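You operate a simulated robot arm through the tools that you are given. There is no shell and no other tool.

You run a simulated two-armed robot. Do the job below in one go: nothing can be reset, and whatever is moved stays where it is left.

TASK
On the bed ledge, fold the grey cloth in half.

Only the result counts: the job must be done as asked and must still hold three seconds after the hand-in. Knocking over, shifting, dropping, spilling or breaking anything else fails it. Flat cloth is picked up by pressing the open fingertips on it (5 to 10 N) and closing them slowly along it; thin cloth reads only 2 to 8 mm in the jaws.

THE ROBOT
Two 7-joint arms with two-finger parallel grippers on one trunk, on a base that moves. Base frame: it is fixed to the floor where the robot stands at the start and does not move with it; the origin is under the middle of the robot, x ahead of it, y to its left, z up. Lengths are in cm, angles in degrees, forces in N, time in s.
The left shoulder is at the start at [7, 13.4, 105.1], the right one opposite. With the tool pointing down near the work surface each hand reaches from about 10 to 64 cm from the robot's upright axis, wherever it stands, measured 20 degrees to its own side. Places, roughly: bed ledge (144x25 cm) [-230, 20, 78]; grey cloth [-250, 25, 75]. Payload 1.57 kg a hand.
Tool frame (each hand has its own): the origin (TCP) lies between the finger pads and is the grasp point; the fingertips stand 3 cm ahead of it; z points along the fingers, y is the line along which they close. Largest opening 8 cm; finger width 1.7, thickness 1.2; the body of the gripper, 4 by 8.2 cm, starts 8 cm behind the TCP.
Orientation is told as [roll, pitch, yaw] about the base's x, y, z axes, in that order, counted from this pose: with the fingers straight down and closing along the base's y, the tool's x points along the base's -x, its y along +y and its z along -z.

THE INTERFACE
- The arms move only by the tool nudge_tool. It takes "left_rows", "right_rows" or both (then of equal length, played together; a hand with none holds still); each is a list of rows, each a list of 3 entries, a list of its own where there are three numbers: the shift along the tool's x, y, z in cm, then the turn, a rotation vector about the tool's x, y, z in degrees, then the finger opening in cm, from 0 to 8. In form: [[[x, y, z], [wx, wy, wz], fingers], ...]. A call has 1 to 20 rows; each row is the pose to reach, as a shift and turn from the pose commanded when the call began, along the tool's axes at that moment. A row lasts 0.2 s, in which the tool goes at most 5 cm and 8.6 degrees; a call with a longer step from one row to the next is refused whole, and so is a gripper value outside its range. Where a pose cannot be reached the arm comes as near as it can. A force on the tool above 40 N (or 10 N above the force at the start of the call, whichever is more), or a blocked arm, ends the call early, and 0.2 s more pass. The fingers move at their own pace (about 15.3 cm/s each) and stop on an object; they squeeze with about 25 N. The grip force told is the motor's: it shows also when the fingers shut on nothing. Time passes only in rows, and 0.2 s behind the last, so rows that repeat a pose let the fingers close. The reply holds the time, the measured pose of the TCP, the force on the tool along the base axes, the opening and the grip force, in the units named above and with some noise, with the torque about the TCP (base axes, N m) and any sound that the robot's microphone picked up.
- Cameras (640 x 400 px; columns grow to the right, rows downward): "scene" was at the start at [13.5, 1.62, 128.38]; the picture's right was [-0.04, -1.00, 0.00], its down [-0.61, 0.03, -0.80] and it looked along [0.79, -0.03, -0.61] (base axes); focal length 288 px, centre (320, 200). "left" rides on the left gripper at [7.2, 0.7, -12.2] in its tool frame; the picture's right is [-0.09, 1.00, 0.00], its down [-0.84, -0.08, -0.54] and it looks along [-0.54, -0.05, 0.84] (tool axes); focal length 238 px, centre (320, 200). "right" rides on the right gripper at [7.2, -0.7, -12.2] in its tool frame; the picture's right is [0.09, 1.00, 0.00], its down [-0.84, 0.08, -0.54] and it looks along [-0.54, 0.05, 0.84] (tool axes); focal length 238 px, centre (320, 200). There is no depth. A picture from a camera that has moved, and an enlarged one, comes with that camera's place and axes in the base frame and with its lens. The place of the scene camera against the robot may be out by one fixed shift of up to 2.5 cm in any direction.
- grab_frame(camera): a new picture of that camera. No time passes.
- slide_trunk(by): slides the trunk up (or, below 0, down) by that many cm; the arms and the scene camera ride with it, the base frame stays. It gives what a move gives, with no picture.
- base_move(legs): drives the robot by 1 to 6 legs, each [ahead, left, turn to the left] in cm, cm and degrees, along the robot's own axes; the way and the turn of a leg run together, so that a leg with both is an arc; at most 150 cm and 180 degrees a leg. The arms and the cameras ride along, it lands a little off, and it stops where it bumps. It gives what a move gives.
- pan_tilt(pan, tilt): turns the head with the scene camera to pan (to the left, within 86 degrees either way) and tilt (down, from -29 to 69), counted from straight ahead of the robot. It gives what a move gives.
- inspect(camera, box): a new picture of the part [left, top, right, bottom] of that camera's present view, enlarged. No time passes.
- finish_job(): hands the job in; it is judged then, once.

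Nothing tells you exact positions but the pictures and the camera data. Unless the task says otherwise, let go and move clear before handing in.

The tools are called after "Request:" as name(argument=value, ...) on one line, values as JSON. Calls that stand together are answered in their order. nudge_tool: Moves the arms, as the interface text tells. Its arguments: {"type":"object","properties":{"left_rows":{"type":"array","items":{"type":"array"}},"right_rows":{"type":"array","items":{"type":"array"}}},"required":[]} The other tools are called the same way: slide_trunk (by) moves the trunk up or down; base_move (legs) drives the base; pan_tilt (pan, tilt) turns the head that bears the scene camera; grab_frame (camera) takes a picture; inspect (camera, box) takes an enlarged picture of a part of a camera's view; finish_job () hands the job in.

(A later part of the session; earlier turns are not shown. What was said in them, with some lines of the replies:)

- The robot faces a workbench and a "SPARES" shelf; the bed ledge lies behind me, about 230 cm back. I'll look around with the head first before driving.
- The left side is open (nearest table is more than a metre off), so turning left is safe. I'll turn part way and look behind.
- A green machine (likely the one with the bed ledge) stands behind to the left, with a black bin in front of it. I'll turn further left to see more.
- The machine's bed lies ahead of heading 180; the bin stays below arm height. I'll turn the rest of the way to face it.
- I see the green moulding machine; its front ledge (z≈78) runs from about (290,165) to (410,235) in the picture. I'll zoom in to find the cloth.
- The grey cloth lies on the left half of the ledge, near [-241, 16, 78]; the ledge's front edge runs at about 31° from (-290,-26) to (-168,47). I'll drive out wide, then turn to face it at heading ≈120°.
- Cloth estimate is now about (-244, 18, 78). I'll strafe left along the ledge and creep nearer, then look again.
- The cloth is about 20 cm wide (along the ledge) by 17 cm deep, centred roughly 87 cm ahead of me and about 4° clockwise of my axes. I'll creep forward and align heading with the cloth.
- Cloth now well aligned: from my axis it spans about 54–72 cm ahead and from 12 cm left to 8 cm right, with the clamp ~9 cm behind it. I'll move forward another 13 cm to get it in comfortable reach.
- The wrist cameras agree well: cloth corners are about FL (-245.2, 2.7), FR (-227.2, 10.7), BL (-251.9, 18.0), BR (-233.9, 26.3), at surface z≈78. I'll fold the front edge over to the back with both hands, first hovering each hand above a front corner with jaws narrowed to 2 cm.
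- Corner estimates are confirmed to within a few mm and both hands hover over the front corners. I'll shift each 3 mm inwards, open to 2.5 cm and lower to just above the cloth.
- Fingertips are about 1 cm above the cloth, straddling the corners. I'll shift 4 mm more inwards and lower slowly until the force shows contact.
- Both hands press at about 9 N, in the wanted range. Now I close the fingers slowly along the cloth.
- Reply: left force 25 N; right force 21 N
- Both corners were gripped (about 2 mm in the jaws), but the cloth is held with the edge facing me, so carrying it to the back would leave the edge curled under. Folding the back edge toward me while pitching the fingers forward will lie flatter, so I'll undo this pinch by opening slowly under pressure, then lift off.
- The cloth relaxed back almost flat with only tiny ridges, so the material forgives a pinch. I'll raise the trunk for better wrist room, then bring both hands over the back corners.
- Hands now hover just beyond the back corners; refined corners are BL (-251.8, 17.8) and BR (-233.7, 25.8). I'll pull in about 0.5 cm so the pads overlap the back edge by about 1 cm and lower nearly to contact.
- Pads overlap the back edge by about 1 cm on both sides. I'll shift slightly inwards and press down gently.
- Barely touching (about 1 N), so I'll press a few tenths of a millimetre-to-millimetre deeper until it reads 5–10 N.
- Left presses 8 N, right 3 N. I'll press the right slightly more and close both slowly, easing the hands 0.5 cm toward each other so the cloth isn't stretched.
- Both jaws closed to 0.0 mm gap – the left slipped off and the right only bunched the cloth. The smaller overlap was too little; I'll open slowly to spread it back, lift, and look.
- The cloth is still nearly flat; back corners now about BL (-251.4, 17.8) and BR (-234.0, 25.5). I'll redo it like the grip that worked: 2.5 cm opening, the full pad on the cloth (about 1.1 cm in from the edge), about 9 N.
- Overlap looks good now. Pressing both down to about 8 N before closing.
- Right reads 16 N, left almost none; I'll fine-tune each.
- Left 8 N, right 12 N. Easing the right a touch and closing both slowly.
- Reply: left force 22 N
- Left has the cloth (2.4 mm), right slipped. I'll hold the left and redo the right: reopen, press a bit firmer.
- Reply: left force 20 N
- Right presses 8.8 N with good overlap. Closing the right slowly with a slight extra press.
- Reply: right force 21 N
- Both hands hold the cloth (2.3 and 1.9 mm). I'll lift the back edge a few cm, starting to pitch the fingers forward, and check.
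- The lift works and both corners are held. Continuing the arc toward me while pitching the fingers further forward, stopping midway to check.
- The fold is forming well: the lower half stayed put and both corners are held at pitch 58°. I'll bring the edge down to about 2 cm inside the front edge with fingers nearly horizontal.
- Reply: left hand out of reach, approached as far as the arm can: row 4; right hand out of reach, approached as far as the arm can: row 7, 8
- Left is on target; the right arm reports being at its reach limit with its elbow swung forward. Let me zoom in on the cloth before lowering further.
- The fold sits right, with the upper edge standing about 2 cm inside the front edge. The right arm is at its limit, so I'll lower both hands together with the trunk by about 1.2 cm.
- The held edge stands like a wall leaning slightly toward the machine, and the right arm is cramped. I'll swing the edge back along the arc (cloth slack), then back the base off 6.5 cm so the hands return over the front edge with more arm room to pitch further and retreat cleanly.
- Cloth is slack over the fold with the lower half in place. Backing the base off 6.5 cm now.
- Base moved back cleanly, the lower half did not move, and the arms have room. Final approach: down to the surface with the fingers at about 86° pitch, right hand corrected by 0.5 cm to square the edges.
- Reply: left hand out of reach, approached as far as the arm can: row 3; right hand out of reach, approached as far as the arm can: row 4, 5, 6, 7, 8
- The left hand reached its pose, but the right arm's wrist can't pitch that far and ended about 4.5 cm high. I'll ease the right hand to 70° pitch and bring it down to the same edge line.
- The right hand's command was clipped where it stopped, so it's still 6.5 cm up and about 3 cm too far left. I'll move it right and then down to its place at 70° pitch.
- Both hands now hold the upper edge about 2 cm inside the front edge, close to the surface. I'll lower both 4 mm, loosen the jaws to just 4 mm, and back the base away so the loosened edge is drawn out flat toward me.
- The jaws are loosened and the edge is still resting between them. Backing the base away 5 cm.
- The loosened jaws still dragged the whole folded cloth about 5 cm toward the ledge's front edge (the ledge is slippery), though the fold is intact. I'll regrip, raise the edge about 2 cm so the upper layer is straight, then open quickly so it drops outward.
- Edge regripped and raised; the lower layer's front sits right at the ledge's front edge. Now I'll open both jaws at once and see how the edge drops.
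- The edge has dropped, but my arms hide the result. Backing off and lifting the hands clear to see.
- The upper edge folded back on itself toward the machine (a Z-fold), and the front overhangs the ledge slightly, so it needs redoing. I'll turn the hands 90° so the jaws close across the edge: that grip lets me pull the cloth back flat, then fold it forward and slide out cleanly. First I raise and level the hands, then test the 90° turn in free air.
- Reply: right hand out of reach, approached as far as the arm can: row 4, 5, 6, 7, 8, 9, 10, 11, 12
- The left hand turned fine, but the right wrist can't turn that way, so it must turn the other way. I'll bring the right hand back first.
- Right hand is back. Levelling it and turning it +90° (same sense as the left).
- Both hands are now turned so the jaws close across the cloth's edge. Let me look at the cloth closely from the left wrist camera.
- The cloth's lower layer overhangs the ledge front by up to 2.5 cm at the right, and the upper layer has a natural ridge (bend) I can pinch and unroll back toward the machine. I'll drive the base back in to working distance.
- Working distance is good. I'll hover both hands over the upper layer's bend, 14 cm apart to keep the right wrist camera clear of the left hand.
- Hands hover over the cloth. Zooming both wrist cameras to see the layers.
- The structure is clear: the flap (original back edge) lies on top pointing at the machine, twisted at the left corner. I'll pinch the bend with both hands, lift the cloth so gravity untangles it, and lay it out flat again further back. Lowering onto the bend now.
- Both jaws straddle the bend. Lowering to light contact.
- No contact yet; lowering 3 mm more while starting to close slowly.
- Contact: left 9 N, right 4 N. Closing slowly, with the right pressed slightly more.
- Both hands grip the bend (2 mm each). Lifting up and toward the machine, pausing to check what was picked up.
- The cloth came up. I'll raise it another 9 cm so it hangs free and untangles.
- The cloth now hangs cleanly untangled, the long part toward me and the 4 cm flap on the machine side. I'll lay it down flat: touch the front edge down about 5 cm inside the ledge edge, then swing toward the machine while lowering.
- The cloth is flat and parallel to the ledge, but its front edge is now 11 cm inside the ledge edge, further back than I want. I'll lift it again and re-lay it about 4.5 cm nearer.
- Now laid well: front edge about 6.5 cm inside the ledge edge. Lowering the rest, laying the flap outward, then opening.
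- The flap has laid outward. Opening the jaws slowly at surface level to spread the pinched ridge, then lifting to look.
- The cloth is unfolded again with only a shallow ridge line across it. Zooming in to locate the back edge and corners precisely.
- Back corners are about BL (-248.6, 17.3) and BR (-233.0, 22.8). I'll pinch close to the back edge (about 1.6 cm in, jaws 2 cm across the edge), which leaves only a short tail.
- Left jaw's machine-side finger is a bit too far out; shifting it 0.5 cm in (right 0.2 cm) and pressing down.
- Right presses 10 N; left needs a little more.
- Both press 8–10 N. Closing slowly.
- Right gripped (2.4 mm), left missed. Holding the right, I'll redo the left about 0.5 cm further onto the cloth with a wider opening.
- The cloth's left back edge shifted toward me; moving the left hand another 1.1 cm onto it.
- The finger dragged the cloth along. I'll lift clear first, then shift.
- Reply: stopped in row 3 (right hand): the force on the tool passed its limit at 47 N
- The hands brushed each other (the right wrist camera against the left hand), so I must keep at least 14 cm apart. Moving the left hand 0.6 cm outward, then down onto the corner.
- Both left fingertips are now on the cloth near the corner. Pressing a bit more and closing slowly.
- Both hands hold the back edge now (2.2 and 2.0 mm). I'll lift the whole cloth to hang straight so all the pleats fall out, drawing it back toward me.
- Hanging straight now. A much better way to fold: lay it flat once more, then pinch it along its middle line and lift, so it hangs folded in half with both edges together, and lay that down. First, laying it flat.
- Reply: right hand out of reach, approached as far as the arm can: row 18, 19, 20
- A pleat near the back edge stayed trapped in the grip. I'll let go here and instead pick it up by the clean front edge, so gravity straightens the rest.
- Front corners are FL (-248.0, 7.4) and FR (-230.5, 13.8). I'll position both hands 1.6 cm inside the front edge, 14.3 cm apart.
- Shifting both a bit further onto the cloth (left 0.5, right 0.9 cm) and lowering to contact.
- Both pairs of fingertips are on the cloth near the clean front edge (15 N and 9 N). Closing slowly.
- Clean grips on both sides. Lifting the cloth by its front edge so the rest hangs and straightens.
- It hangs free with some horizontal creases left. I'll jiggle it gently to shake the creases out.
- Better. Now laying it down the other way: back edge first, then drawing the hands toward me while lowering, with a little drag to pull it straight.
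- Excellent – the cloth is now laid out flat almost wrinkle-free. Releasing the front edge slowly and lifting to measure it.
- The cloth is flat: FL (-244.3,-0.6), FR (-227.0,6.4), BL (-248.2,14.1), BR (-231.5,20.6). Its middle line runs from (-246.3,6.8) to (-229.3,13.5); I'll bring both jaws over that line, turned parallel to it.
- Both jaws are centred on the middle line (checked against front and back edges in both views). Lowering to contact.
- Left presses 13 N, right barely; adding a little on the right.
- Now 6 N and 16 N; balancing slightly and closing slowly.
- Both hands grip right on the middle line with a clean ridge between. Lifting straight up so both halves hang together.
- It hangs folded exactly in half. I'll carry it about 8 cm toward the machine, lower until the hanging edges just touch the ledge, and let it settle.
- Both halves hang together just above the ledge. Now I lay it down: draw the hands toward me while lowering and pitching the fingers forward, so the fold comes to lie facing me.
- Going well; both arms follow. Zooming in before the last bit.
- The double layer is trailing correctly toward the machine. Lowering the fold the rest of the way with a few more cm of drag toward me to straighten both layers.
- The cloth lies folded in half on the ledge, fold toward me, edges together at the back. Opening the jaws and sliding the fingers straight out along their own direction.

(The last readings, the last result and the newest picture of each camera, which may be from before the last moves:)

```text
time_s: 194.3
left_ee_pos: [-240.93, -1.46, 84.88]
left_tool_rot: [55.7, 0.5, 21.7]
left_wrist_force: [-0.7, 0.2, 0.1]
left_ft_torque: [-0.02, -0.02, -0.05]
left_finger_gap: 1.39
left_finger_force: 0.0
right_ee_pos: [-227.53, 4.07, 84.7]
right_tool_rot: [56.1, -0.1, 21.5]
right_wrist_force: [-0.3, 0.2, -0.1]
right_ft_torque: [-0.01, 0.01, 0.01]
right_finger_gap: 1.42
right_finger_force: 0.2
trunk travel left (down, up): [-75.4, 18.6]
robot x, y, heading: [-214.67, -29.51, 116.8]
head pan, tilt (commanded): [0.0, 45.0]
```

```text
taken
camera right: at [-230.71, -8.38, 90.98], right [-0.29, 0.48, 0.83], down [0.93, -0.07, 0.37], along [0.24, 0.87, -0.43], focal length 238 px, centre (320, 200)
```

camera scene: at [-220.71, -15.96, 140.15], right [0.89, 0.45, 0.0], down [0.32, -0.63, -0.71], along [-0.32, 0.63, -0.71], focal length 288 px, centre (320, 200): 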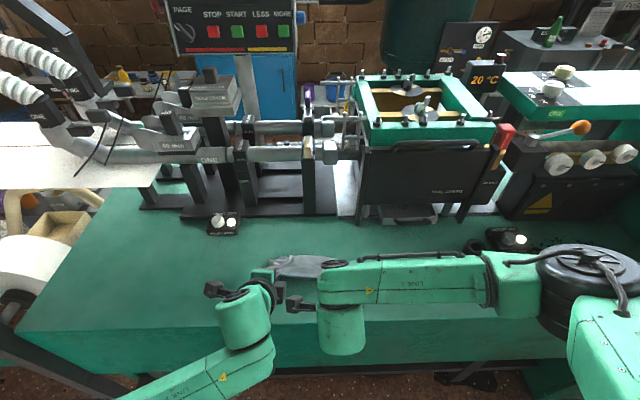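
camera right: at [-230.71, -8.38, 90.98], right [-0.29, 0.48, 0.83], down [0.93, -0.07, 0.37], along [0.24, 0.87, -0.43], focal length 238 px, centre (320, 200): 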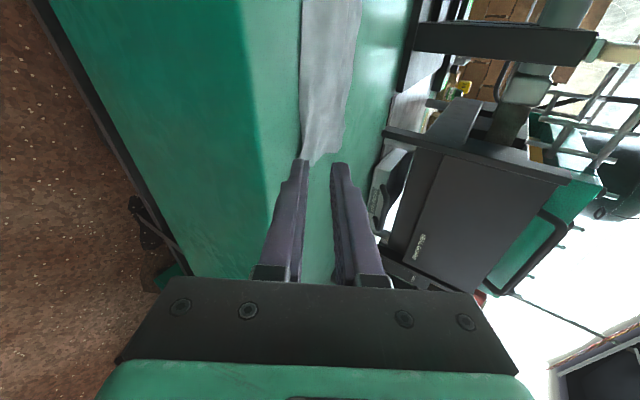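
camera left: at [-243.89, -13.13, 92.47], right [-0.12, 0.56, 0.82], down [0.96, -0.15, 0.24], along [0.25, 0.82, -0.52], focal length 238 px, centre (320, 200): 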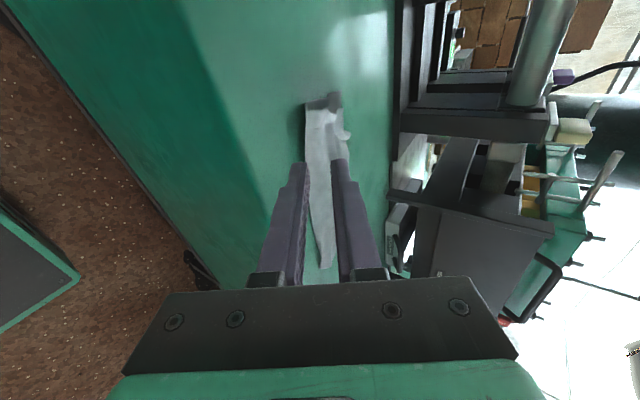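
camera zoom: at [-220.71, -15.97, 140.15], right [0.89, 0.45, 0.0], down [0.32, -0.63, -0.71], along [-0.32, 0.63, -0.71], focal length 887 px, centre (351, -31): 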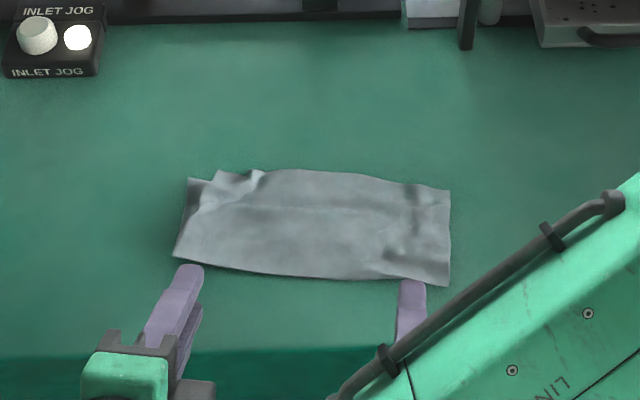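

The cloth now lies neatly folded in half. I'll raise the hands clear and take a close look at the back-left corner.

Request:
nudge_tool(left_rows=[[[0, 1.7, -1.1], [0, 0, 0], 1.4], [[0, 3.3, -2.2], [5, 0, 0], 1.4], [[0, 5, -3.4], [11, 0, 0], 1.4], [[0, 6.6, -4.5], [18, 0, 0], 1.4], [[0, 8.3, -5.6], [25, 0, 0], 1.4], [[0, 8.3, -5.6], [33, 0, 0], 1.4], [[0, 8.3, -5.6], [33, 0, 0], 1.4]], right_rows=[[[0, 1.7, -1.1], [0, 0, 0], 1.4], [[0, 3.3, -2.2], [5, 0, 0], 1.4], [[0, 5, -3.4], [11, 0, 0], 1.4], [[0, 6.6, -4.5], [18, 0, 0], 1.4], [[0, 8.3, -5.6], [25, 0, 0], 1.4], [[0, 8.3, -5.6], [33, 0, 0], 1.4], [[0, 8.3, -5.6], [33, 0, 0], 1.4]])

Request:
inspect(camera="left", box=[200, 0, 440, 180])

Request:
inspect(camera="scene", box=[250, 240, 390, 330])

Request:
grab_frame(camera="scene")

```text
time_s: 195.9
left_ee_pos: [-245.11, -3.58, 93.53]
left_tool_rot: [21.4, 12.7, 20.9]
left_wrist_force: [0.6, -0.6, 0.2]
left_ft_torque: [0.05, -0.02, 0.01]
left_finger_gap: 1.42
left_finger_force: 0.1
right_ee_pos: [-227.87, 3.71, 94.68]
right_tool_rot: [23.1, 0.0, 21.5]
right_wrist_force: [0.0, 0.6, -0.8]
right_ft_torque: [0.0, -0.02, 0.01]
right_finger_gap: 1.39
right_finger_force: 0.1
trunk travel left (down, up): [-75.4, 18.6]
robot x, y, heading: [-214.2, -30.11, 117.0]
head pan, tilt (commanded): [0.0, 45.0]
stopped in row 7 (left hand): the arm was blocked; the commanded pose is now the measured one
```

```text
2.22 times, centred on (320, 90) of left
camera zoom: at [-247.91, -8.87, 106.6], right [-0.17, 0.93, 0.34], down [0.96, 0.07, 0.28], along [0.23, 0.37, -0.9], focal length 530 px, centre (320, 444)
```

zoom: 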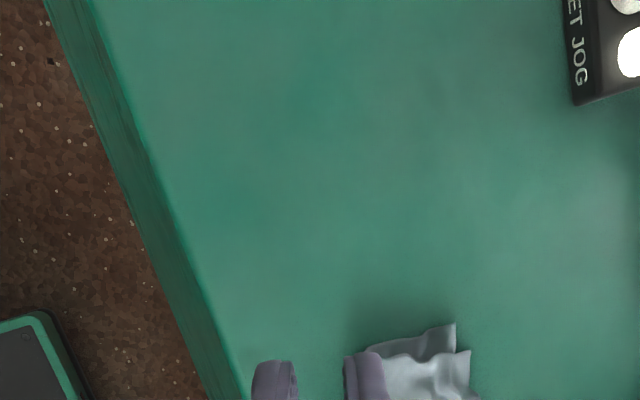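

```text
4.44 times, centred on (320, 285) of scene
camera zoom: at [-220.74, -16.16, 140.17], right [0.89, 0.45, 0.0], down [0.32, -0.63, -0.71], along [-0.32, 0.63, -0.71], focal length 1282 px, centre (320, -178)
```

zoom: 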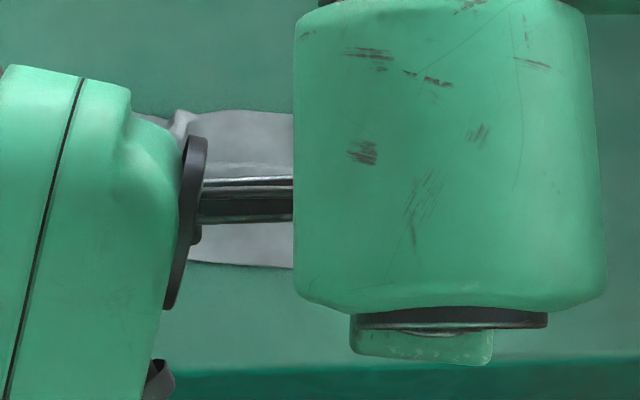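

```text
taken
camera scene: at [-220.74, -16.16, 140.17], right [0.89, 0.45, 0.0], down [0.32, -0.63, -0.71], along [-0.32, 0.63, -0.71], focal length 288 px, centre (320, 200)
```

scene: 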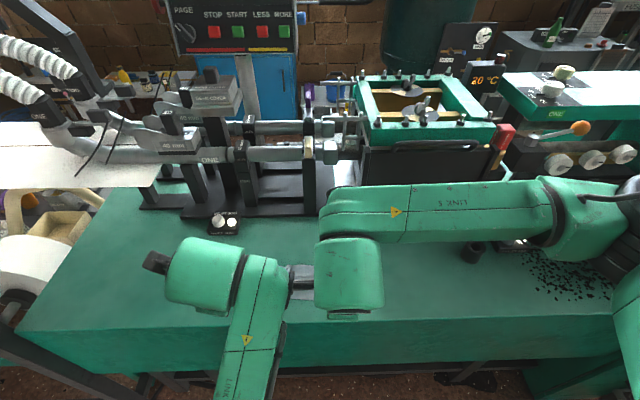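

My two wrists brushed each other on the way up (no contact with anything else). Separating the hands sideways now.

Request:
nudge_tool(left_rows=[[[1.5, 0, 0], [0, 0, 0], 1.4], [[3.5, 0, -0.5], [0, 0, 0], 1.4], [[6, 0, -1], [0, 0, 0], 1.4], [[9, 0, -2], [0, 0, 0], 1.4], [[12, 0, -3], [0, 0, 0], 1.4], [[12, 0, -3], [0, 0, 0], 1.4]], right_rows=[[[-1.5, 0, 0], [0, 0, 0], 1.4], [[-3.5, 0, -0.5], [0, 0, 0], 1.4], [[-6, 0, -1], [0, 0, 0], 1.4], [[-9, 0, -2], [0, 0, 0], 1.4], [[-12, 0, -3], [0, 0, 0], 1.4], [[-12, 0, -3], [0, 0, 0], 1.4]])

Request:
grab_frame(camera="scene")

Request:
inspect(camera="scene", box=[240, 240, 400, 330])

Request:
grab_frame(camera="left")

```text
time_s: 196.9
left_ee_pos: [-255.81, -9.3, 97.57]
left_tool_rot: [19.5, 23.7, 20.8]
left_wrist_force: [0.6, 1.0, 0.0]
left_ft_torque: [0.01, -0.01, 0.03]
left_finger_gap: 1.39
left_finger_force: 0.1
left hand out of reach, approached as far as the arm can: row 5
right_ee_pos: [-219.61, 6.34, 96.29]
right_tool_rot: [23.0, 0.0, 21.4]
right_wrist_force: [-0.6, 0.2, -0.8]
right_ft_torque: [-0.03, 0.04, 0.01]
right_finger_gap: 1.38
right_finger_force: 0.1
trunk travel left (down, up): [-75.4, 18.6]
robot x, y, heading: [-214.31, -29.25, 116.7]
head pan, tilt (commanded): [0.0, 45.0]
stopped in row 5 (left hand): the arm was blocked; the commanded pose is now the measured one
```

```text
taken
camera scene: at [-220.61, -16.04, 140.16], right [0.89, 0.45, 0.0], down [0.32, -0.63, -0.71], along [-0.32, 0.63, -0.71], focal length 288 px, centre (320, 200)
```

scene: 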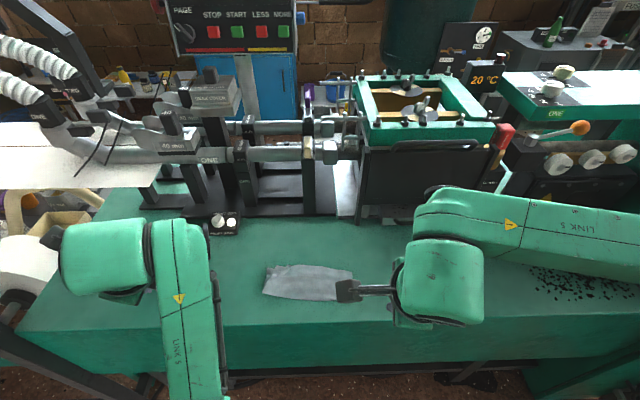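

```text
4.00 times, centred on (320, 285) of scene
camera zoom: at [-220.61, -16.04, 140.16], right [0.89, 0.45, 0.0], down [0.32, -0.63, -0.71], along [-0.32, 0.63, -0.71], focal length 1153 px, centre (320, -140)
```

zoom: 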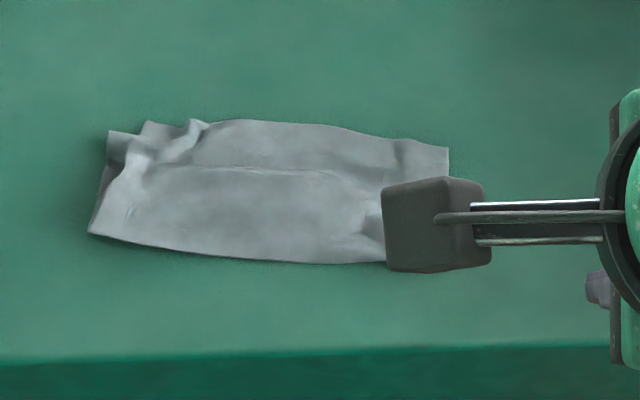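

```text
taken
camera left: at [-256.36, -13.22, 111.39], right [-0.13, 0.95, 0.27], down [0.99, 0.11, 0.11], along [0.08, 0.28, -0.96], focal length 238 px, centre (320, 200)
```

left: 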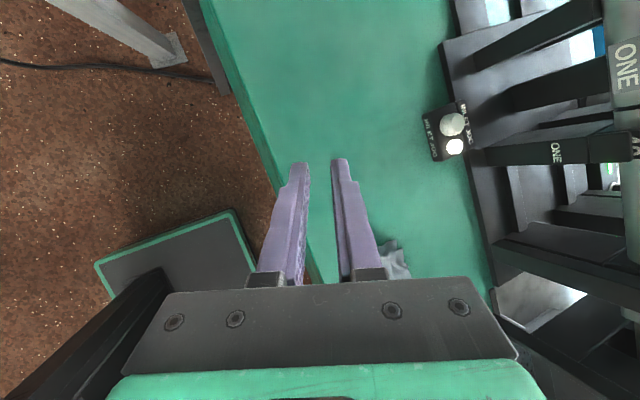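

The fold looks right; only the top layer's back-left corner is drawn in about 2 cm by a small pleat. I'll raise the left hand and clear the right one to inspect properly.

Request:
nudge_tool(left_rows=[[[0.8, 0.6, -1.7], [0, 0, 0], 1.4], [[1.6, 1.2, -3.5], [0, 0, 0], 1.4], [[2.4, 1.85, -5.2], [0, 0, 0], 1.4], [[2.4, 1.85, -5.2], [0, 0, 0], 1.4]], right_rows=[[[-3, 0, -1], [0, 0, 0], 1.4], [[-6, 0, -2], [0, 0, 0], 1.4], [[-9, 0, -3], [0, 0, 0], 1.4], [[-10, 0, -3], [0, 0, 0], 1.4]])

Request:
grab_frame(camera="scene")

Request:
inspect(camera="scene", box=[240, 240, 400, 330])

```text
time_s: 197.5
left_ee_pos: [-259.35, -11.96, 102.03]
left_tool_rot: [17.1, 34.3, 22.0]
left_wrist_force: [0.4, -0.7, 0.2]
left_ft_torque: [-0.02, 0.02, 0.02]
left_finger_gap: 1.38
left_finger_force: 0.2
left hand out of reach, approached as far as the arm can: row 2
right_ee_pos: [-215.1, 7.58, 97.86]
right_tool_rot: [23.0, 0.0, 21.5]
right_wrist_force: [-0.3, -0.2, 0.5]
right_ft_torque: [-0.01, -0.01, 0.02]
right_finger_gap: 1.4
right_finger_force: 0.0
trunk travel left (down, up): [-75.4, 18.6]
robot x, y, heading: [-214.6, -29.85, 116.8]
head pan, tilt (commanded): [0.0, 45.0]
stopped in row 2 (left hand): the arm was blocked; the commanded pose is now the measured one
```

```text
taken
camera scene: at [-220.52, -16.07, 140.17], right [0.89, 0.45, 0.0], down [0.32, -0.63, -0.71], along [-0.32, 0.63, -0.71], focal length 288 px, centre (320, 200)
```

scene: 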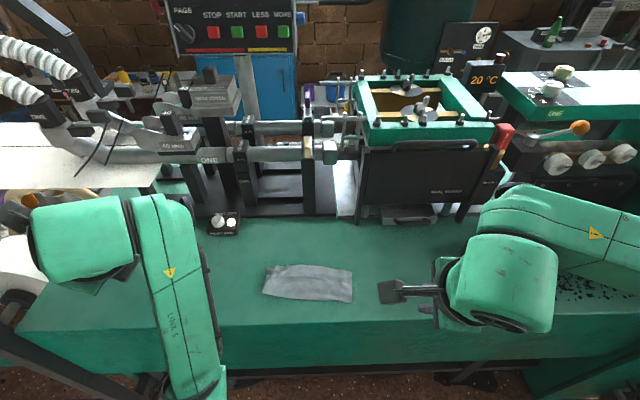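

```text
4.00 times, centred on (320, 285) of scene
camera zoom: at [-220.52, -16.07, 140.17], right [0.89, 0.45, 0.0], down [0.32, -0.63, -0.71], along [-0.32, 0.63, -0.71], focal length 1153 px, centre (320, -140)
```

zoom: 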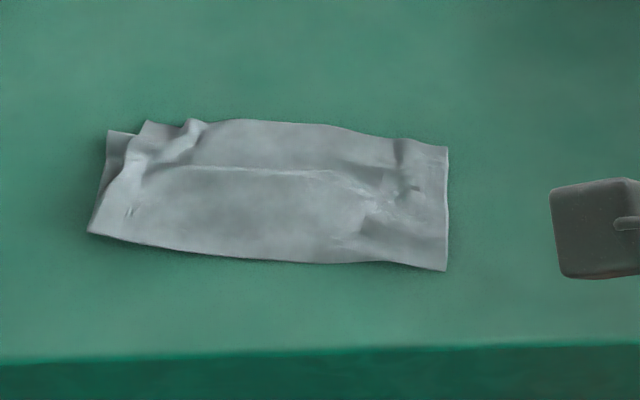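

The fold is good and square on the right; only the top-left corner needs a small tug. My left arm is in an awkward pose, so I'll first bring it back to vertical and clear.

Request:
nudge_tool(left_rows=[[[-0.7, 1.3, -0.6], [2.5, -4.8, -1], 1.4], [[-1.4, 2.7, -1.2], [4.9, -9.6, -2], 1.4], [[-2.0, 4.0, -1.8], [7.4, -14.4, -3], 1.4], [[-2.7, 5.3, -2.5], [9.8, -19.3, -4], 1.4], [[-3.4, 6.7, -3.1], [12.3, -24, -5], 1.4], [[-4.0, 8.0, -3.7], [14.7, -28.9, -6], 1.4], [[-4.7, 9.3, -4.3], [17.2, -33.7, -7], 1.4], [[-4.7, 9.3, -4.3], [17.2, -33.7, -7], 1.4]])

Request:
grab_frame(camera="scene")

Request:
grab_frame(camera="left")

```text
time_s: 198.0
left_ee_pos: [-262.55, -12.39, 103.96]
left_tool_rot: [12.5, 36.0, 24.7]
left_wrist_force: [0.0, 0.0, -0.3]
left_ft_torque: [-0.01, 0.02, 0.02]
left_finger_gap: 1.42
left_finger_force: 0.1
left hand out of reach, approached as far as the arm can: row 2
right_ee_pos: [-215.17, 7.73, 97.64]
right_tool_rot: [22.8, 0.0, 21.5]
right_wrist_force: [-0.5, 0.3, -0.1]
right_ft_torque: [-0.03, 0.02, 0.0]
right_finger_gap: 1.39
right_finger_force: 0.1
trunk travel left (down, up): [-75.4, 18.6]
robot x, y, heading: [-214.67, -29.85, 117.0]
head pan, tilt (commanded): [0.0, 45.0]
stopped in row 2 (left hand): the arm was blocked; the commanded pose is now the measured one
```

```text
taken
camera scene: at [-220.73, -15.91, 140.14], right [0.89, 0.45, 0.0], down [0.32, -0.63, -0.71], along [-0.32, 0.63, -0.71], focal length 288 px, centre (320, 200)
```

scene: 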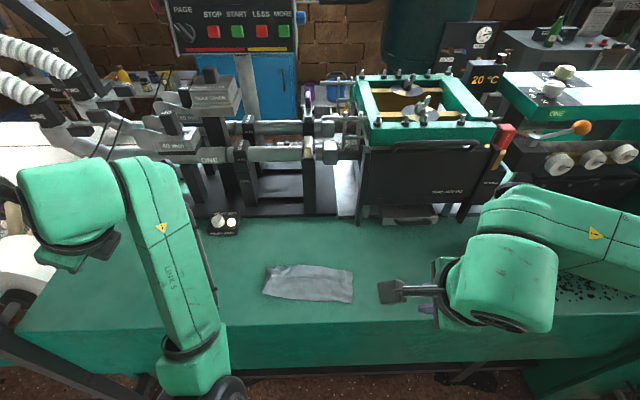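

```text
taken
camera left: at [-260.43, -13.66, 118.09], right [-0.22, 0.97, 0.12], down [0.97, 0.23, -0.08], along [-0.1, 0.1, -0.99], focal length 238 px, centre (320, 200)
```

left: 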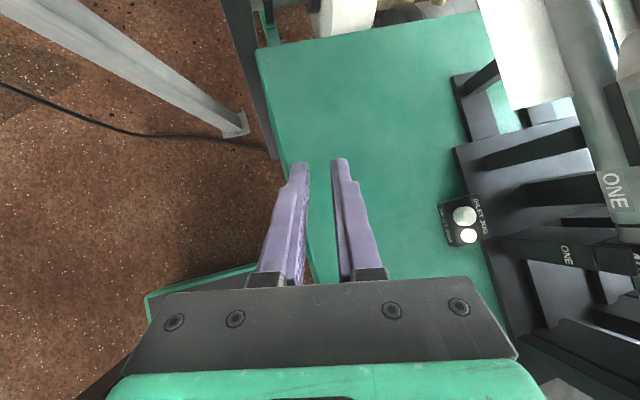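

The left arm keeps meeting its own limits there. I'll guide it back toward the centre (the right arm is out of the way now), where it moved freely before.

Request:
nudge_tool(left_rows=[[[-1.4, 0.5, -1.0], [0, 0, 0], 1.4], [[-2.9, 1.0, -1.9], [0, 0, 0], 1.4], [[-4.3, 1.5, -2.9], [0, 0, 0], 1.4], [[-5.8, 2.0, -3.8], [0, 0, 0], 1.4], [[-5.8, 2.0, -3.8], [0, 0, 0], 1.4]])

Request:
grab_frame(camera="scene")

```text
time_s: 199.1
left_ee_pos: [-260.18, -9.76, 108.25]
left_tool_rot: [19.9, 43.8, 33.5]
left_wrist_force: [0.3, 0.0, -0.4]
left_ft_torque: [0.0, 0.01, 0.0]
left_finger_gap: 1.39
left_finger_force: 0.1
right_ee_pos: [-215.16, 7.59, 97.76]
right_tool_rot: [23.0, 0.0, 21.5]
right_wrist_force: [0.7, 0.2, 0.5]
right_ft_torque: [-0.03, 0.0, 0.01]
right_finger_gap: 1.39
right_finger_force: 0.0
trunk travel left (down, up): [-75.4, 18.6]
robot x, y, heading: [-214.27, -29.44, 117.1]
head pan, tilt (commanded): [0.0, 45.0]
stopped in row 5 (left hand): the arm was blocked; the commanded pose is now the measured one
```

```text
taken
camera scene: at [-220.71, -15.99, 140.15], right [0.89, 0.45, 0.0], down [0.32, -0.63, -0.71], along [-0.32, 0.63, -0.71], focal length 288 px, centre (320, 200)
```

scene: 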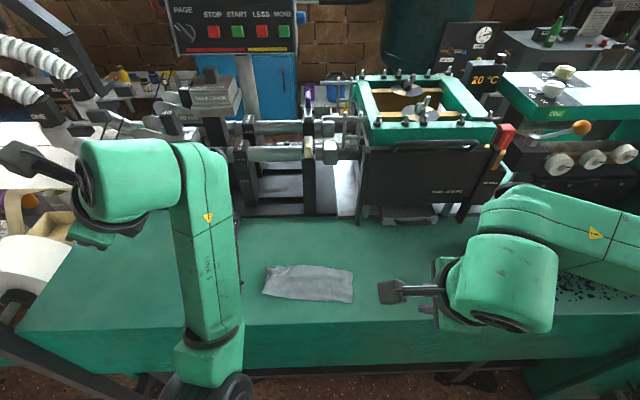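

The left arm is blocked again; let me check from its camera and a zoom whether it is near anything before going on.

Request:
grab_frame(camera="left")

Request:
inspect(camera="scene", box=[0, 80, 280, 400])

Request:
pan_tilt(pan=40, tilt=40)

Request:
grab_frame(camera="scene")

```text
taken
camera left: at [-255.78, -11.11, 121.78], right [-0.26, 0.95, 0.18], down [0.93, 0.3, -0.23], along [-0.27, 0.11, -0.96], focal length 238 px, centre (320, 200)
```

left: 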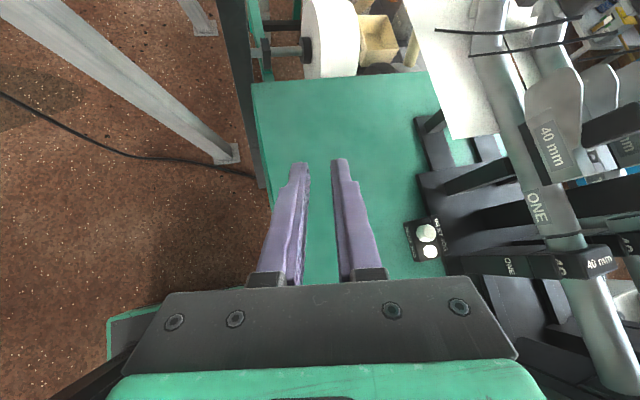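

```text
1.25 times, centred on (140, 240) of scene
camera zoom: at [-220.71, -15.99, 140.15], right [0.89, 0.45, 0.0], down [0.32, -0.63, -0.71], along [-0.32, 0.63, -0.71], focal length 360 px, centre (545, 150)
```

zoom: 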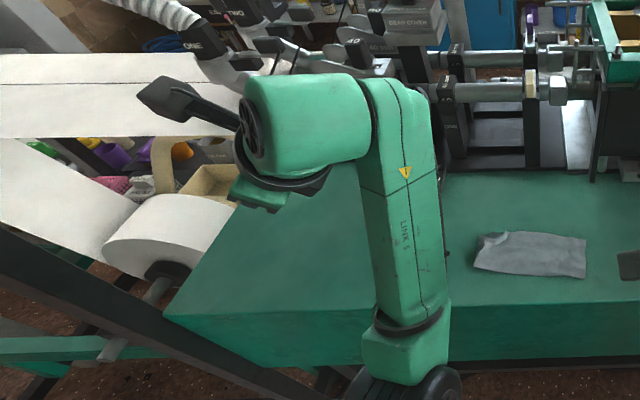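

```text
time_s: 200.2
left_ee_pos: [-260.13, -9.73, 108.1]
left_tool_rot: [19.8, 43.8, 33.3]
left_wrist_force: [0.3, -0.3, 0.4]
left_ft_torque: [-0.04, 0.0, 0.02]
left_finger_gap: 1.4
left_finger_force: 0.1
right_ee_pos: [-215.14, 7.6, 97.72]
right_tool_rot: [22.9, 0.0, 21.5]
right_wrist_force: [-0.7, -0.3, 0.2]
right_ft_torque: [-0.05, 0.01, 0.0]
right_finger_gap: 1.39
right_finger_force: 0.0
trunk travel left (down, up): [-75.4, 18.6]
robot x, y, heading: [-214.71, -29.45, 116.7]
head pan, tilt (commanded): [40.0, 40.0]
```

```text
taken
camera scene: at [-224.85, -19.94, 140.88], right [0.39, 0.92, 0.0], down [0.59, -0.25, -0.77], along [-0.71, 0.3, -0.64], focal length 288 px, centre (320, 200)
```

scene: 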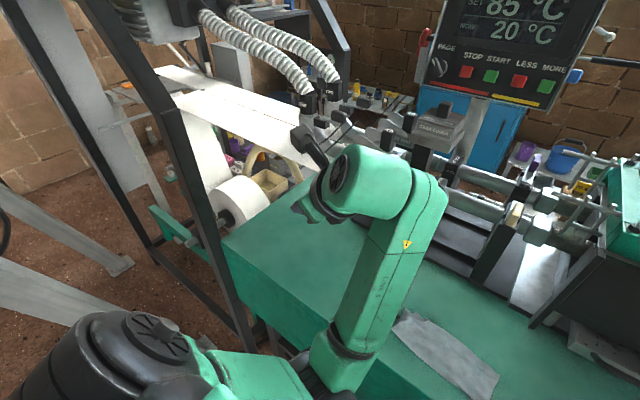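

The left hand is clear of everything; it is only at its own joint limits. Checking the folded cloth from this side.

Request:
pan_tilt(pan=15, tilt=50)

Request:
grab_frame(camera="scene")

Request:
inspect(camera="scene", box=[320, 190, 500, 310])

```text
time_s: 201.0
left_ee_pos: [-260.21, -9.68, 108.21]
left_tool_rot: [19.8, 43.7, 33.3]
left_wrist_force: [0.2, 0.7, -1.2]
left_ft_torque: [0.01, -0.04, 0.0]
left_finger_gap: 1.41
left_finger_force: 0.0
right_ee_pos: [-215.25, 7.55, 97.79]
right_tool_rot: [22.8, 0.1, 21.5]
right_wrist_force: [-0.6, 0.2, 0.2]
right_ft_torque: [-0.01, 0.02, -0.01]
right_finger_gap: 1.4
right_finger_force: 0.0
trunk travel left (down, up): [-75.4, 18.6]
robot x, y, heading: [-214.35, -29.95, 116.9]
head pan, tilt (commanded): [15.0, 50.0]
```

```text
taken
camera scene: at [-222.19, -17.56, 139.47], right [0.74, 0.67, 0.0], down [0.51, -0.57, -0.64], along [-0.43, 0.48, -0.77], focal length 288 px, centre (320, 200)
```

scene: 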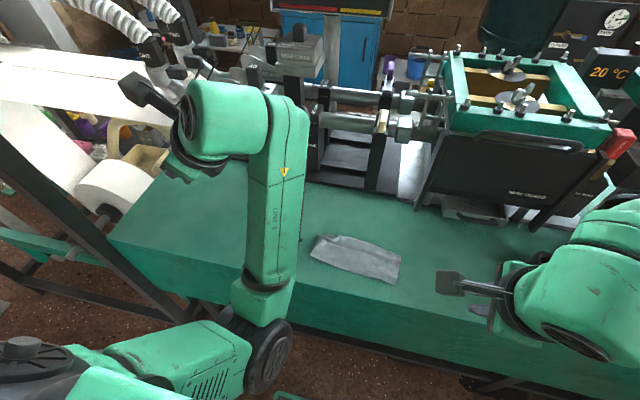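

```text
3.33 times, centred on (410, 250) of scene
camera zoom: at [-222.19, -17.56, 139.47], right [0.74, 0.67, 0.0], down [0.51, -0.57, -0.64], along [-0.43, 0.48, -0.77], focal length 961 px, centre (20, 33)
```

zoom: 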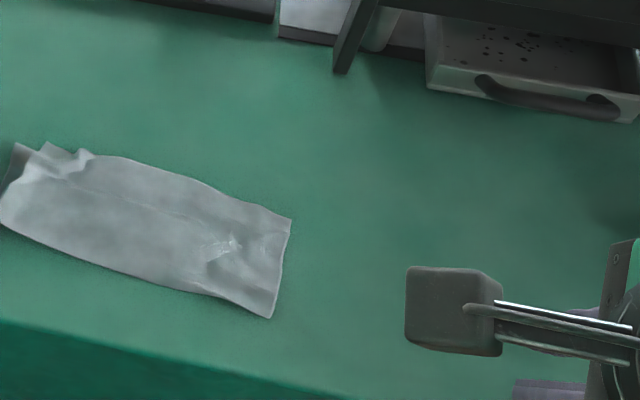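

The fold is sound, but the top layer's back-left corner is drawn in about 2.4 cm. To fix it I need the left arm in a natural pose, so I'll unwind its wrist by turning it back 90°.

Request:
nudge_tool(left_rows=[[[0, 0, -0.3], [0, 0, -7], 1.4], [[0, 0, -0.6], [0, 0, -14], 1.4], [[0, 0, -0.9], [0, 0, -21], 1.4], [[0, 0, -1.2], [0, 0, -28], 1.4], [[0, 0, -1.5], [0, 0, -35], 1.4], [[0, 0, -1.5], [0, 0, -42], 1.4], [[0, 0, -1.5], [0, 0, -49], 1.4], [[0, 0, -1.5], [0, 0, -56], 1.4], [[0, 0, -1.5], [0, 0, -63], 1.4], [[0, 0, -1.5], [0, 0, -70], 1.4]])

Request:
grab_frame(camera="scene")

```text
time_s: 202.8
left_ee_pos: [-261.45, -11.67, 110.8]
left_tool_rot: [52.4, 16.7, 88.8]
left_wrist_force: [-1.1, -0.8, -0.3]
left_ft_torque: [-0.01, 0.01, -0.01]
left_finger_gap: 1.4
left_finger_force: 0.1
right_ee_pos: [-215.21, 7.5, 97.82]
right_tool_rot: [22.8, -0.1, 21.5]
right_wrist_force: [0.7, 0.5, 0.9]
right_ft_torque: [0.01, -0.02, 0.02]
right_finger_gap: 1.43
right_finger_force: 0.1
trunk travel left (down, up): [-75.4, 18.6]
robot x, y, heading: [-214.65, -29.79, 116.9]
head pan, tilt (commanded): [15.0, 50.0]
stopped in row 8 (left hand): the arm was blocked; the commanded pose is now the measured one
```

```text
taken
camera scene: at [-222.19, -17.55, 139.46], right [0.74, 0.67, 0.0], down [0.51, -0.57, -0.64], along [-0.43, 0.48, -0.77], focal length 288 px, centre (320, 200)
```

scene: 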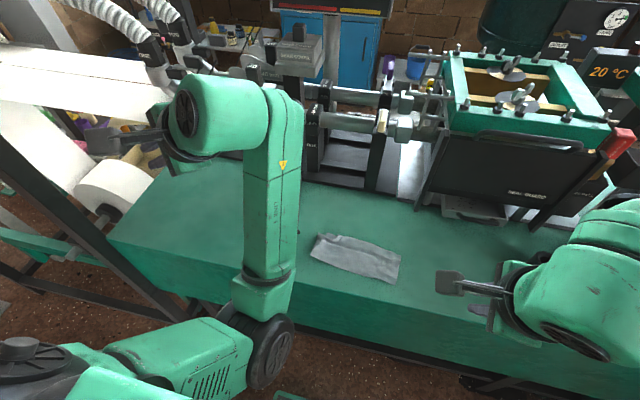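

The left elbow has dropped low between me and the ledge, which is what blocks it. Backing the base off 20 cm frees it from the ledge.

Request:
base_move(legs=[[-20, 0, 0]])

Request:
grab_frame(camera="scene")

Request:
inspect(camera="scene", box=[280, 120, 460, 240])

```text
time_s: 204.4
left_ee_pos: [-252.59, -29.4, 110.79]
left_tool_rot: [52.3, 16.8, 89.0]
left_wrist_force: [0.5, 0.2, 0.0]
left_ft_torque: [0.0, 0.0, 0.0]
left_finger_gap: 1.4
left_finger_force: 0.1
right_ee_pos: [-206.29, -10.03, 97.63]
right_tool_rot: [22.9, -0.1, 21.8]
right_wrist_force: [-0.2, -0.3, -1.1]
right_ft_torque: [-0.01, -0.01, 0.02]
right_finger_gap: 1.41
right_finger_force: 0.0
trunk travel left (down, up): [-75.4, 18.6]
robot x, y, heading: [-205.47, -47.84, 117.4]
head pan, tilt (commanded): [15.0, 50.0]
```

```text
taken
camera scene: at [-213.23, -35.1, 139.45], right [0.74, 0.67, 0.0], down [0.52, -0.57, -0.64], along [-0.43, 0.47, -0.77], focal length 288 px, centre (320, 200)
```

scene: 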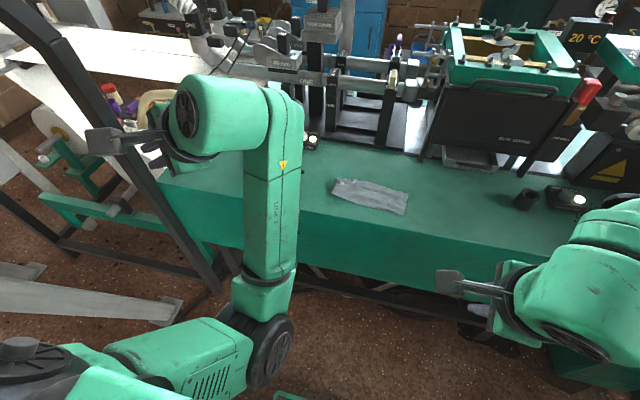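

```text
3.33 times, centred on (370, 180) of scene
camera zoom: at [-213.23, -35.1, 139.45], right [0.74, 0.67, 0.0], down [0.52, -0.57, -0.64], along [-0.43, 0.47, -0.77], focal length 961 px, centre (153, 267)
```

zoom: 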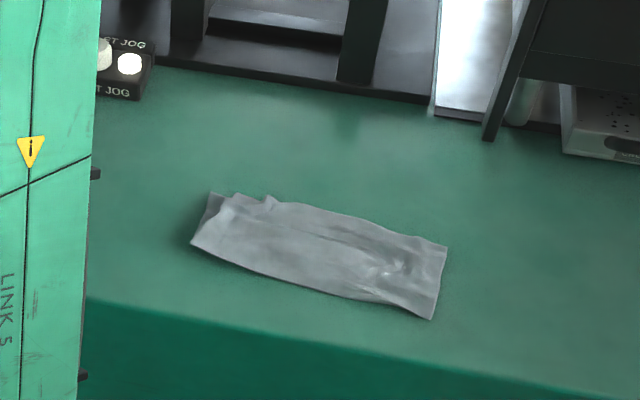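

The cloth is undisturbed and lies clear of the ledge edge. Now turning the left hand back to its natural vertical pose in free space.

Request:
nudge_tool(left_rows=[[[0, 0, 0], [6.9, -0.5, -3.9], 1.4], [[0, 0, 0], [13.7, -1, -7.7], 1.4], [[0, 0, 0], [20.6, -1.4, -11.6], 1.4], [[0, 0, 0], [27.4, -1.9, -15.5], 1.4], [[0, 0, 0], [34.3, -2.4, -19.3], 1.4], [[0, 0, 0], [41.1, -2.9, -23.2], 1.4], [[0, 0, 0], [48, -3.3, -27], 1.4], [[0, 0, 0], [54.8, -3.8, -30.9], 1.4], [[0, 0, 0], [54.8, -3.8, -30.9], 1.4]])

Request:
grab_frame(camera="scene")

```text
time_s: 206.4
left_ee_pos: [-255.52, -31.95, 110.99]
left_tool_rot: [0.2, 0.1, 114.2]
left_wrist_force: [0.3, -0.5, -0.6]
left_ft_torque: [0.02, -0.05, 0.02]
left_finger_gap: 1.38
left_finger_force: 0.1
left hand out of reach, approached as far as the arm can: row 3, 4, 5, 6, 7, 8, 9
right_ee_pos: [-206.39, -10.02, 97.71]
right_tool_rot: [22.8, 0.0, 21.8]
right_wrist_force: [-0.3, -0.1, 0.6]
right_ft_torque: [0.0, 0.02, -0.04]
right_finger_gap: 1.4
right_finger_force: 0.0
trunk travel left (down, up): [-75.4, 18.6]
robot x, y, heading: [-205.49, -47.45, 117.2]
head pan, tilt (commanded): [15.0, 50.0]
```

```text
taken
camera scene: at [-213.16, -35.1, 139.45], right [0.74, 0.67, 0.0], down [0.52, -0.57, -0.64], along [-0.43, 0.47, -0.77], focal length 288 px, centre (320, 200)
```

scene: 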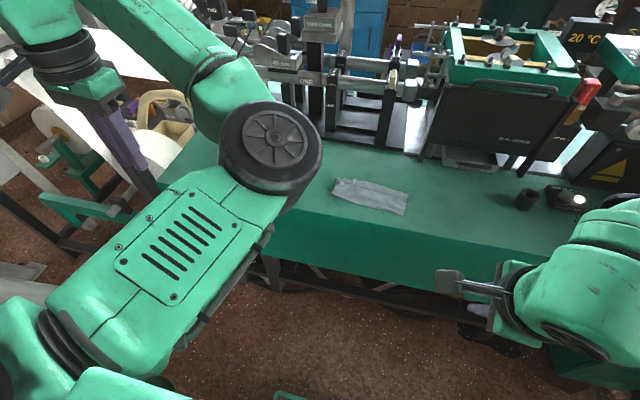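

The left arm swung its elbow over but touched nothing, and the cloth is unmoved. Let me zoom in closely on the cloth to judge the corner.

Request:
inspect(camera="scene", box=[320, 165, 420, 225])

Request:
pan_tilt(pan=2, tilt=45)

Request:
grab_frame(camera="scene")

```text
6.40 times, centred on (370, 195) of scene
camera zoom: at [-213.16, -35.1, 139.45], right [0.74, 0.67, 0.0], down [0.52, -0.57, -0.64], along [-0.43, 0.47, -0.77], focal length 1846 px, centre (0, 232)
```

zoom: 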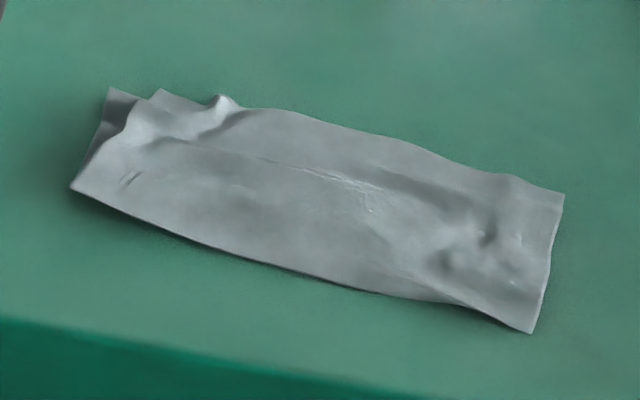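

```text
time_s: 207.1
left_ee_pos: [-255.65, -32.26, 111.2]
left_tool_rot: [0.2, -0.1, 114.2]
left_wrist_force: [1.1, -0.1, -0.1]
left_ft_torque: [-0.01, 0.02, 0.02]
left_finger_gap: 1.41
left_finger_force: 0.0
right_ee_pos: [-206.26, -10.07, 97.72]
right_tool_rot: [22.8, 0.0, 21.9]
right_wrist_force: [-0.2, 0.8, 1.0]
right_ft_torque: [0.01, -0.04, 0.01]
right_finger_gap: 1.41
right_finger_force: 0.1
trunk travel left (down, up): [-75.4, 18.6]
robot x, y, heading: [-205.67, -47.64, 117.4]
head pan, tilt (commanded): [2.0, 45.0]
```

```text
taken
camera scene: at [-211.98, -33.81, 140.15], right [0.87, 0.49, 0.0], down [0.35, -0.62, -0.71], along [-0.35, 0.62, -0.71], focal length 288 px, centre (320, 200)
```

scene: 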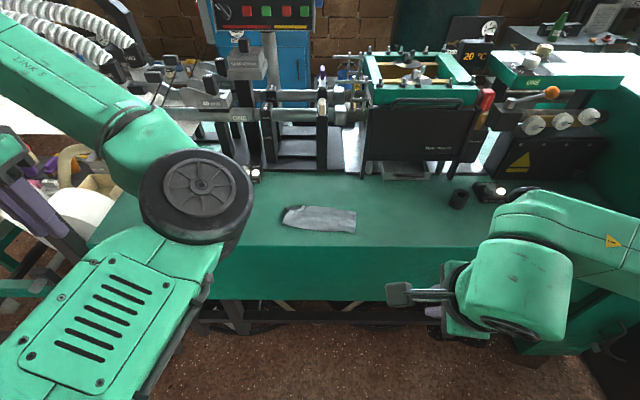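

The fold is clean: fold line toward me, open edges together at the back, only one corner off by about 2 cm. I'll back further away so both arms are well clear, and verify nothing else on the machine was disturbed.

Request:
base_move(legs=[[-25, 0, 0]])

Request:
pan_tilt(pan=5, tilt=30)

Request:
grab_frame(camera="scene")

Request:
inspect(camera="scene", box=[220, 120, 480, 290])

```text
time_s: 208.9
left_ee_pos: [-244.33, -54.3, 111.08]
left_tool_rot: [0.3, 0.1, 114.3]
left_wrist_force: [0.3, -0.5, 0.3]
left_ft_torque: [0.0, -0.01, -0.01]
left_finger_gap: 1.42
left_finger_force: 0.1
right_ee_pos: [-195.08, -32.02, 97.66]
right_tool_rot: [22.9, -0.1, 21.8]
right_wrist_force: [-0.2, 0.2, 0.6]
right_ft_torque: [-0.02, 0.01, 0.0]
right_finger_gap: 1.41
right_finger_force: 0.0
trunk travel left (down, up): [-75.4, 18.6]
robot x, y, heading: [-194.13, -69.57, 117.2]
head pan, tilt (commanded): [2.0, 45.0]
```

```text
time_s: 209.7
left_ee_pos: [-244.25, -54.35, 111.13]
left_tool_rot: [0.3, 0.0, 114.5]
left_wrist_force: [0.3, -0.3, -0.4]
left_ft_torque: [-0.03, 0.02, 0.01]
left_finger_gap: 1.41
left_finger_force: 0.1
right_ee_pos: [-195.06, -32.09, 97.79]
right_tool_rot: [23.0, 0.0, 21.8]
right_wrist_force: [-0.6, -1.1, 0.4]
right_ft_torque: [-0.01, -0.03, -0.01]
right_finger_gap: 1.39
right_finger_force: 0.1
trunk travel left (down, up): [-75.4, 18.6]
robot x, y, heading: [-193.95, -69.24, 117.5]
head pan, tilt (commanded): [5.0, 30.0]
```

```text
taken
camera scene: at [-201.42, -55.36, 142.42], right [0.84, 0.54, 0.0], down [0.27, -0.42, -0.87], along [-0.46, 0.73, -0.5], focal length 288 px, centre (320, 200)
```

scene: 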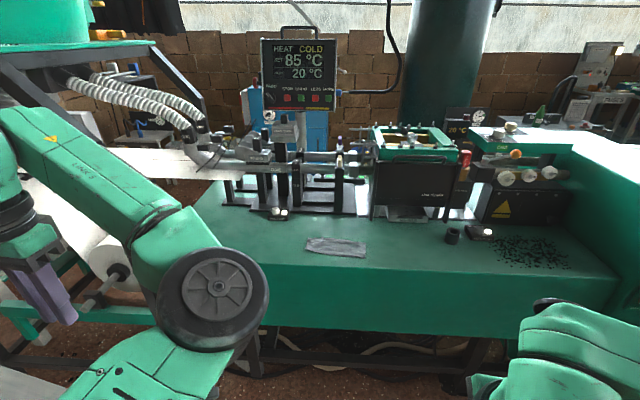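

```text
2.35 times, centred on (350, 205) of scene
camera zoom: at [-201.42, -55.36, 142.42], right [0.84, 0.54, 0.0], down [0.27, -0.42, -0.87], along [-0.46, 0.73, -0.5], focal length 678 px, centre (249, 188)
```

zoom: 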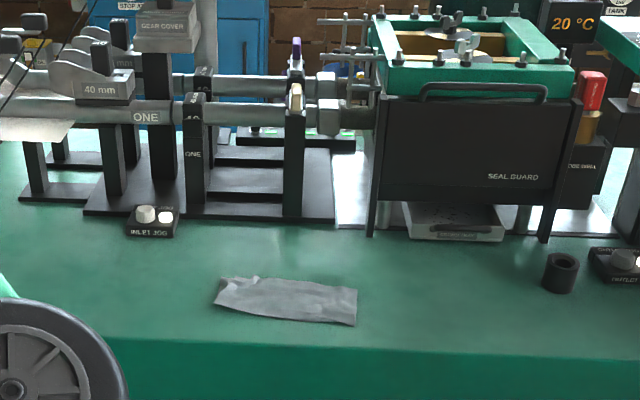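

The grey cloth lies folded in half on the bed ledge, fold toward the front and open edges together at the back. One corner of the top layer is still about 2 cm out from the corner beneath it. Both hands are empty and well clear, and the jog boxes, cup and tray look undisturbed. I'm handing in the job.

Request:
finish_job()

```text
The job is handed in.
```

I folded the grey cloth in half on the bed ledge and handed the job in. I don't yet know how it was judged.

- **Result:** the fold runs along the front, facing the robot, and the open edges lie together at the back. The folded cloth is about 18.6 by 8.5 cm.
- **Flaw:** a small pleat draws in the top layer's back-left corner, so it sits about 2.3 cm from the corner beneath it. I left it because pulling it straight risked undoing the fold.
- **How it got there:** the first attempt, folding the back edge forward, left the edge doubled back on itself. I laid the cloth flat again, picked it up along its middle line and laid it down folded. It now lies close to where it started on the ledge.
- **Contacts:** the two hands touched each other twice. One touch pushed the force on the right hand to 47 N. The left arm also stopped several times near the ledge while I was freeing its elbow.
- **Everything else:** in the last pictures the jog boxes, cup and tray look as they did before. Both hands are empty and well away from the ledge.
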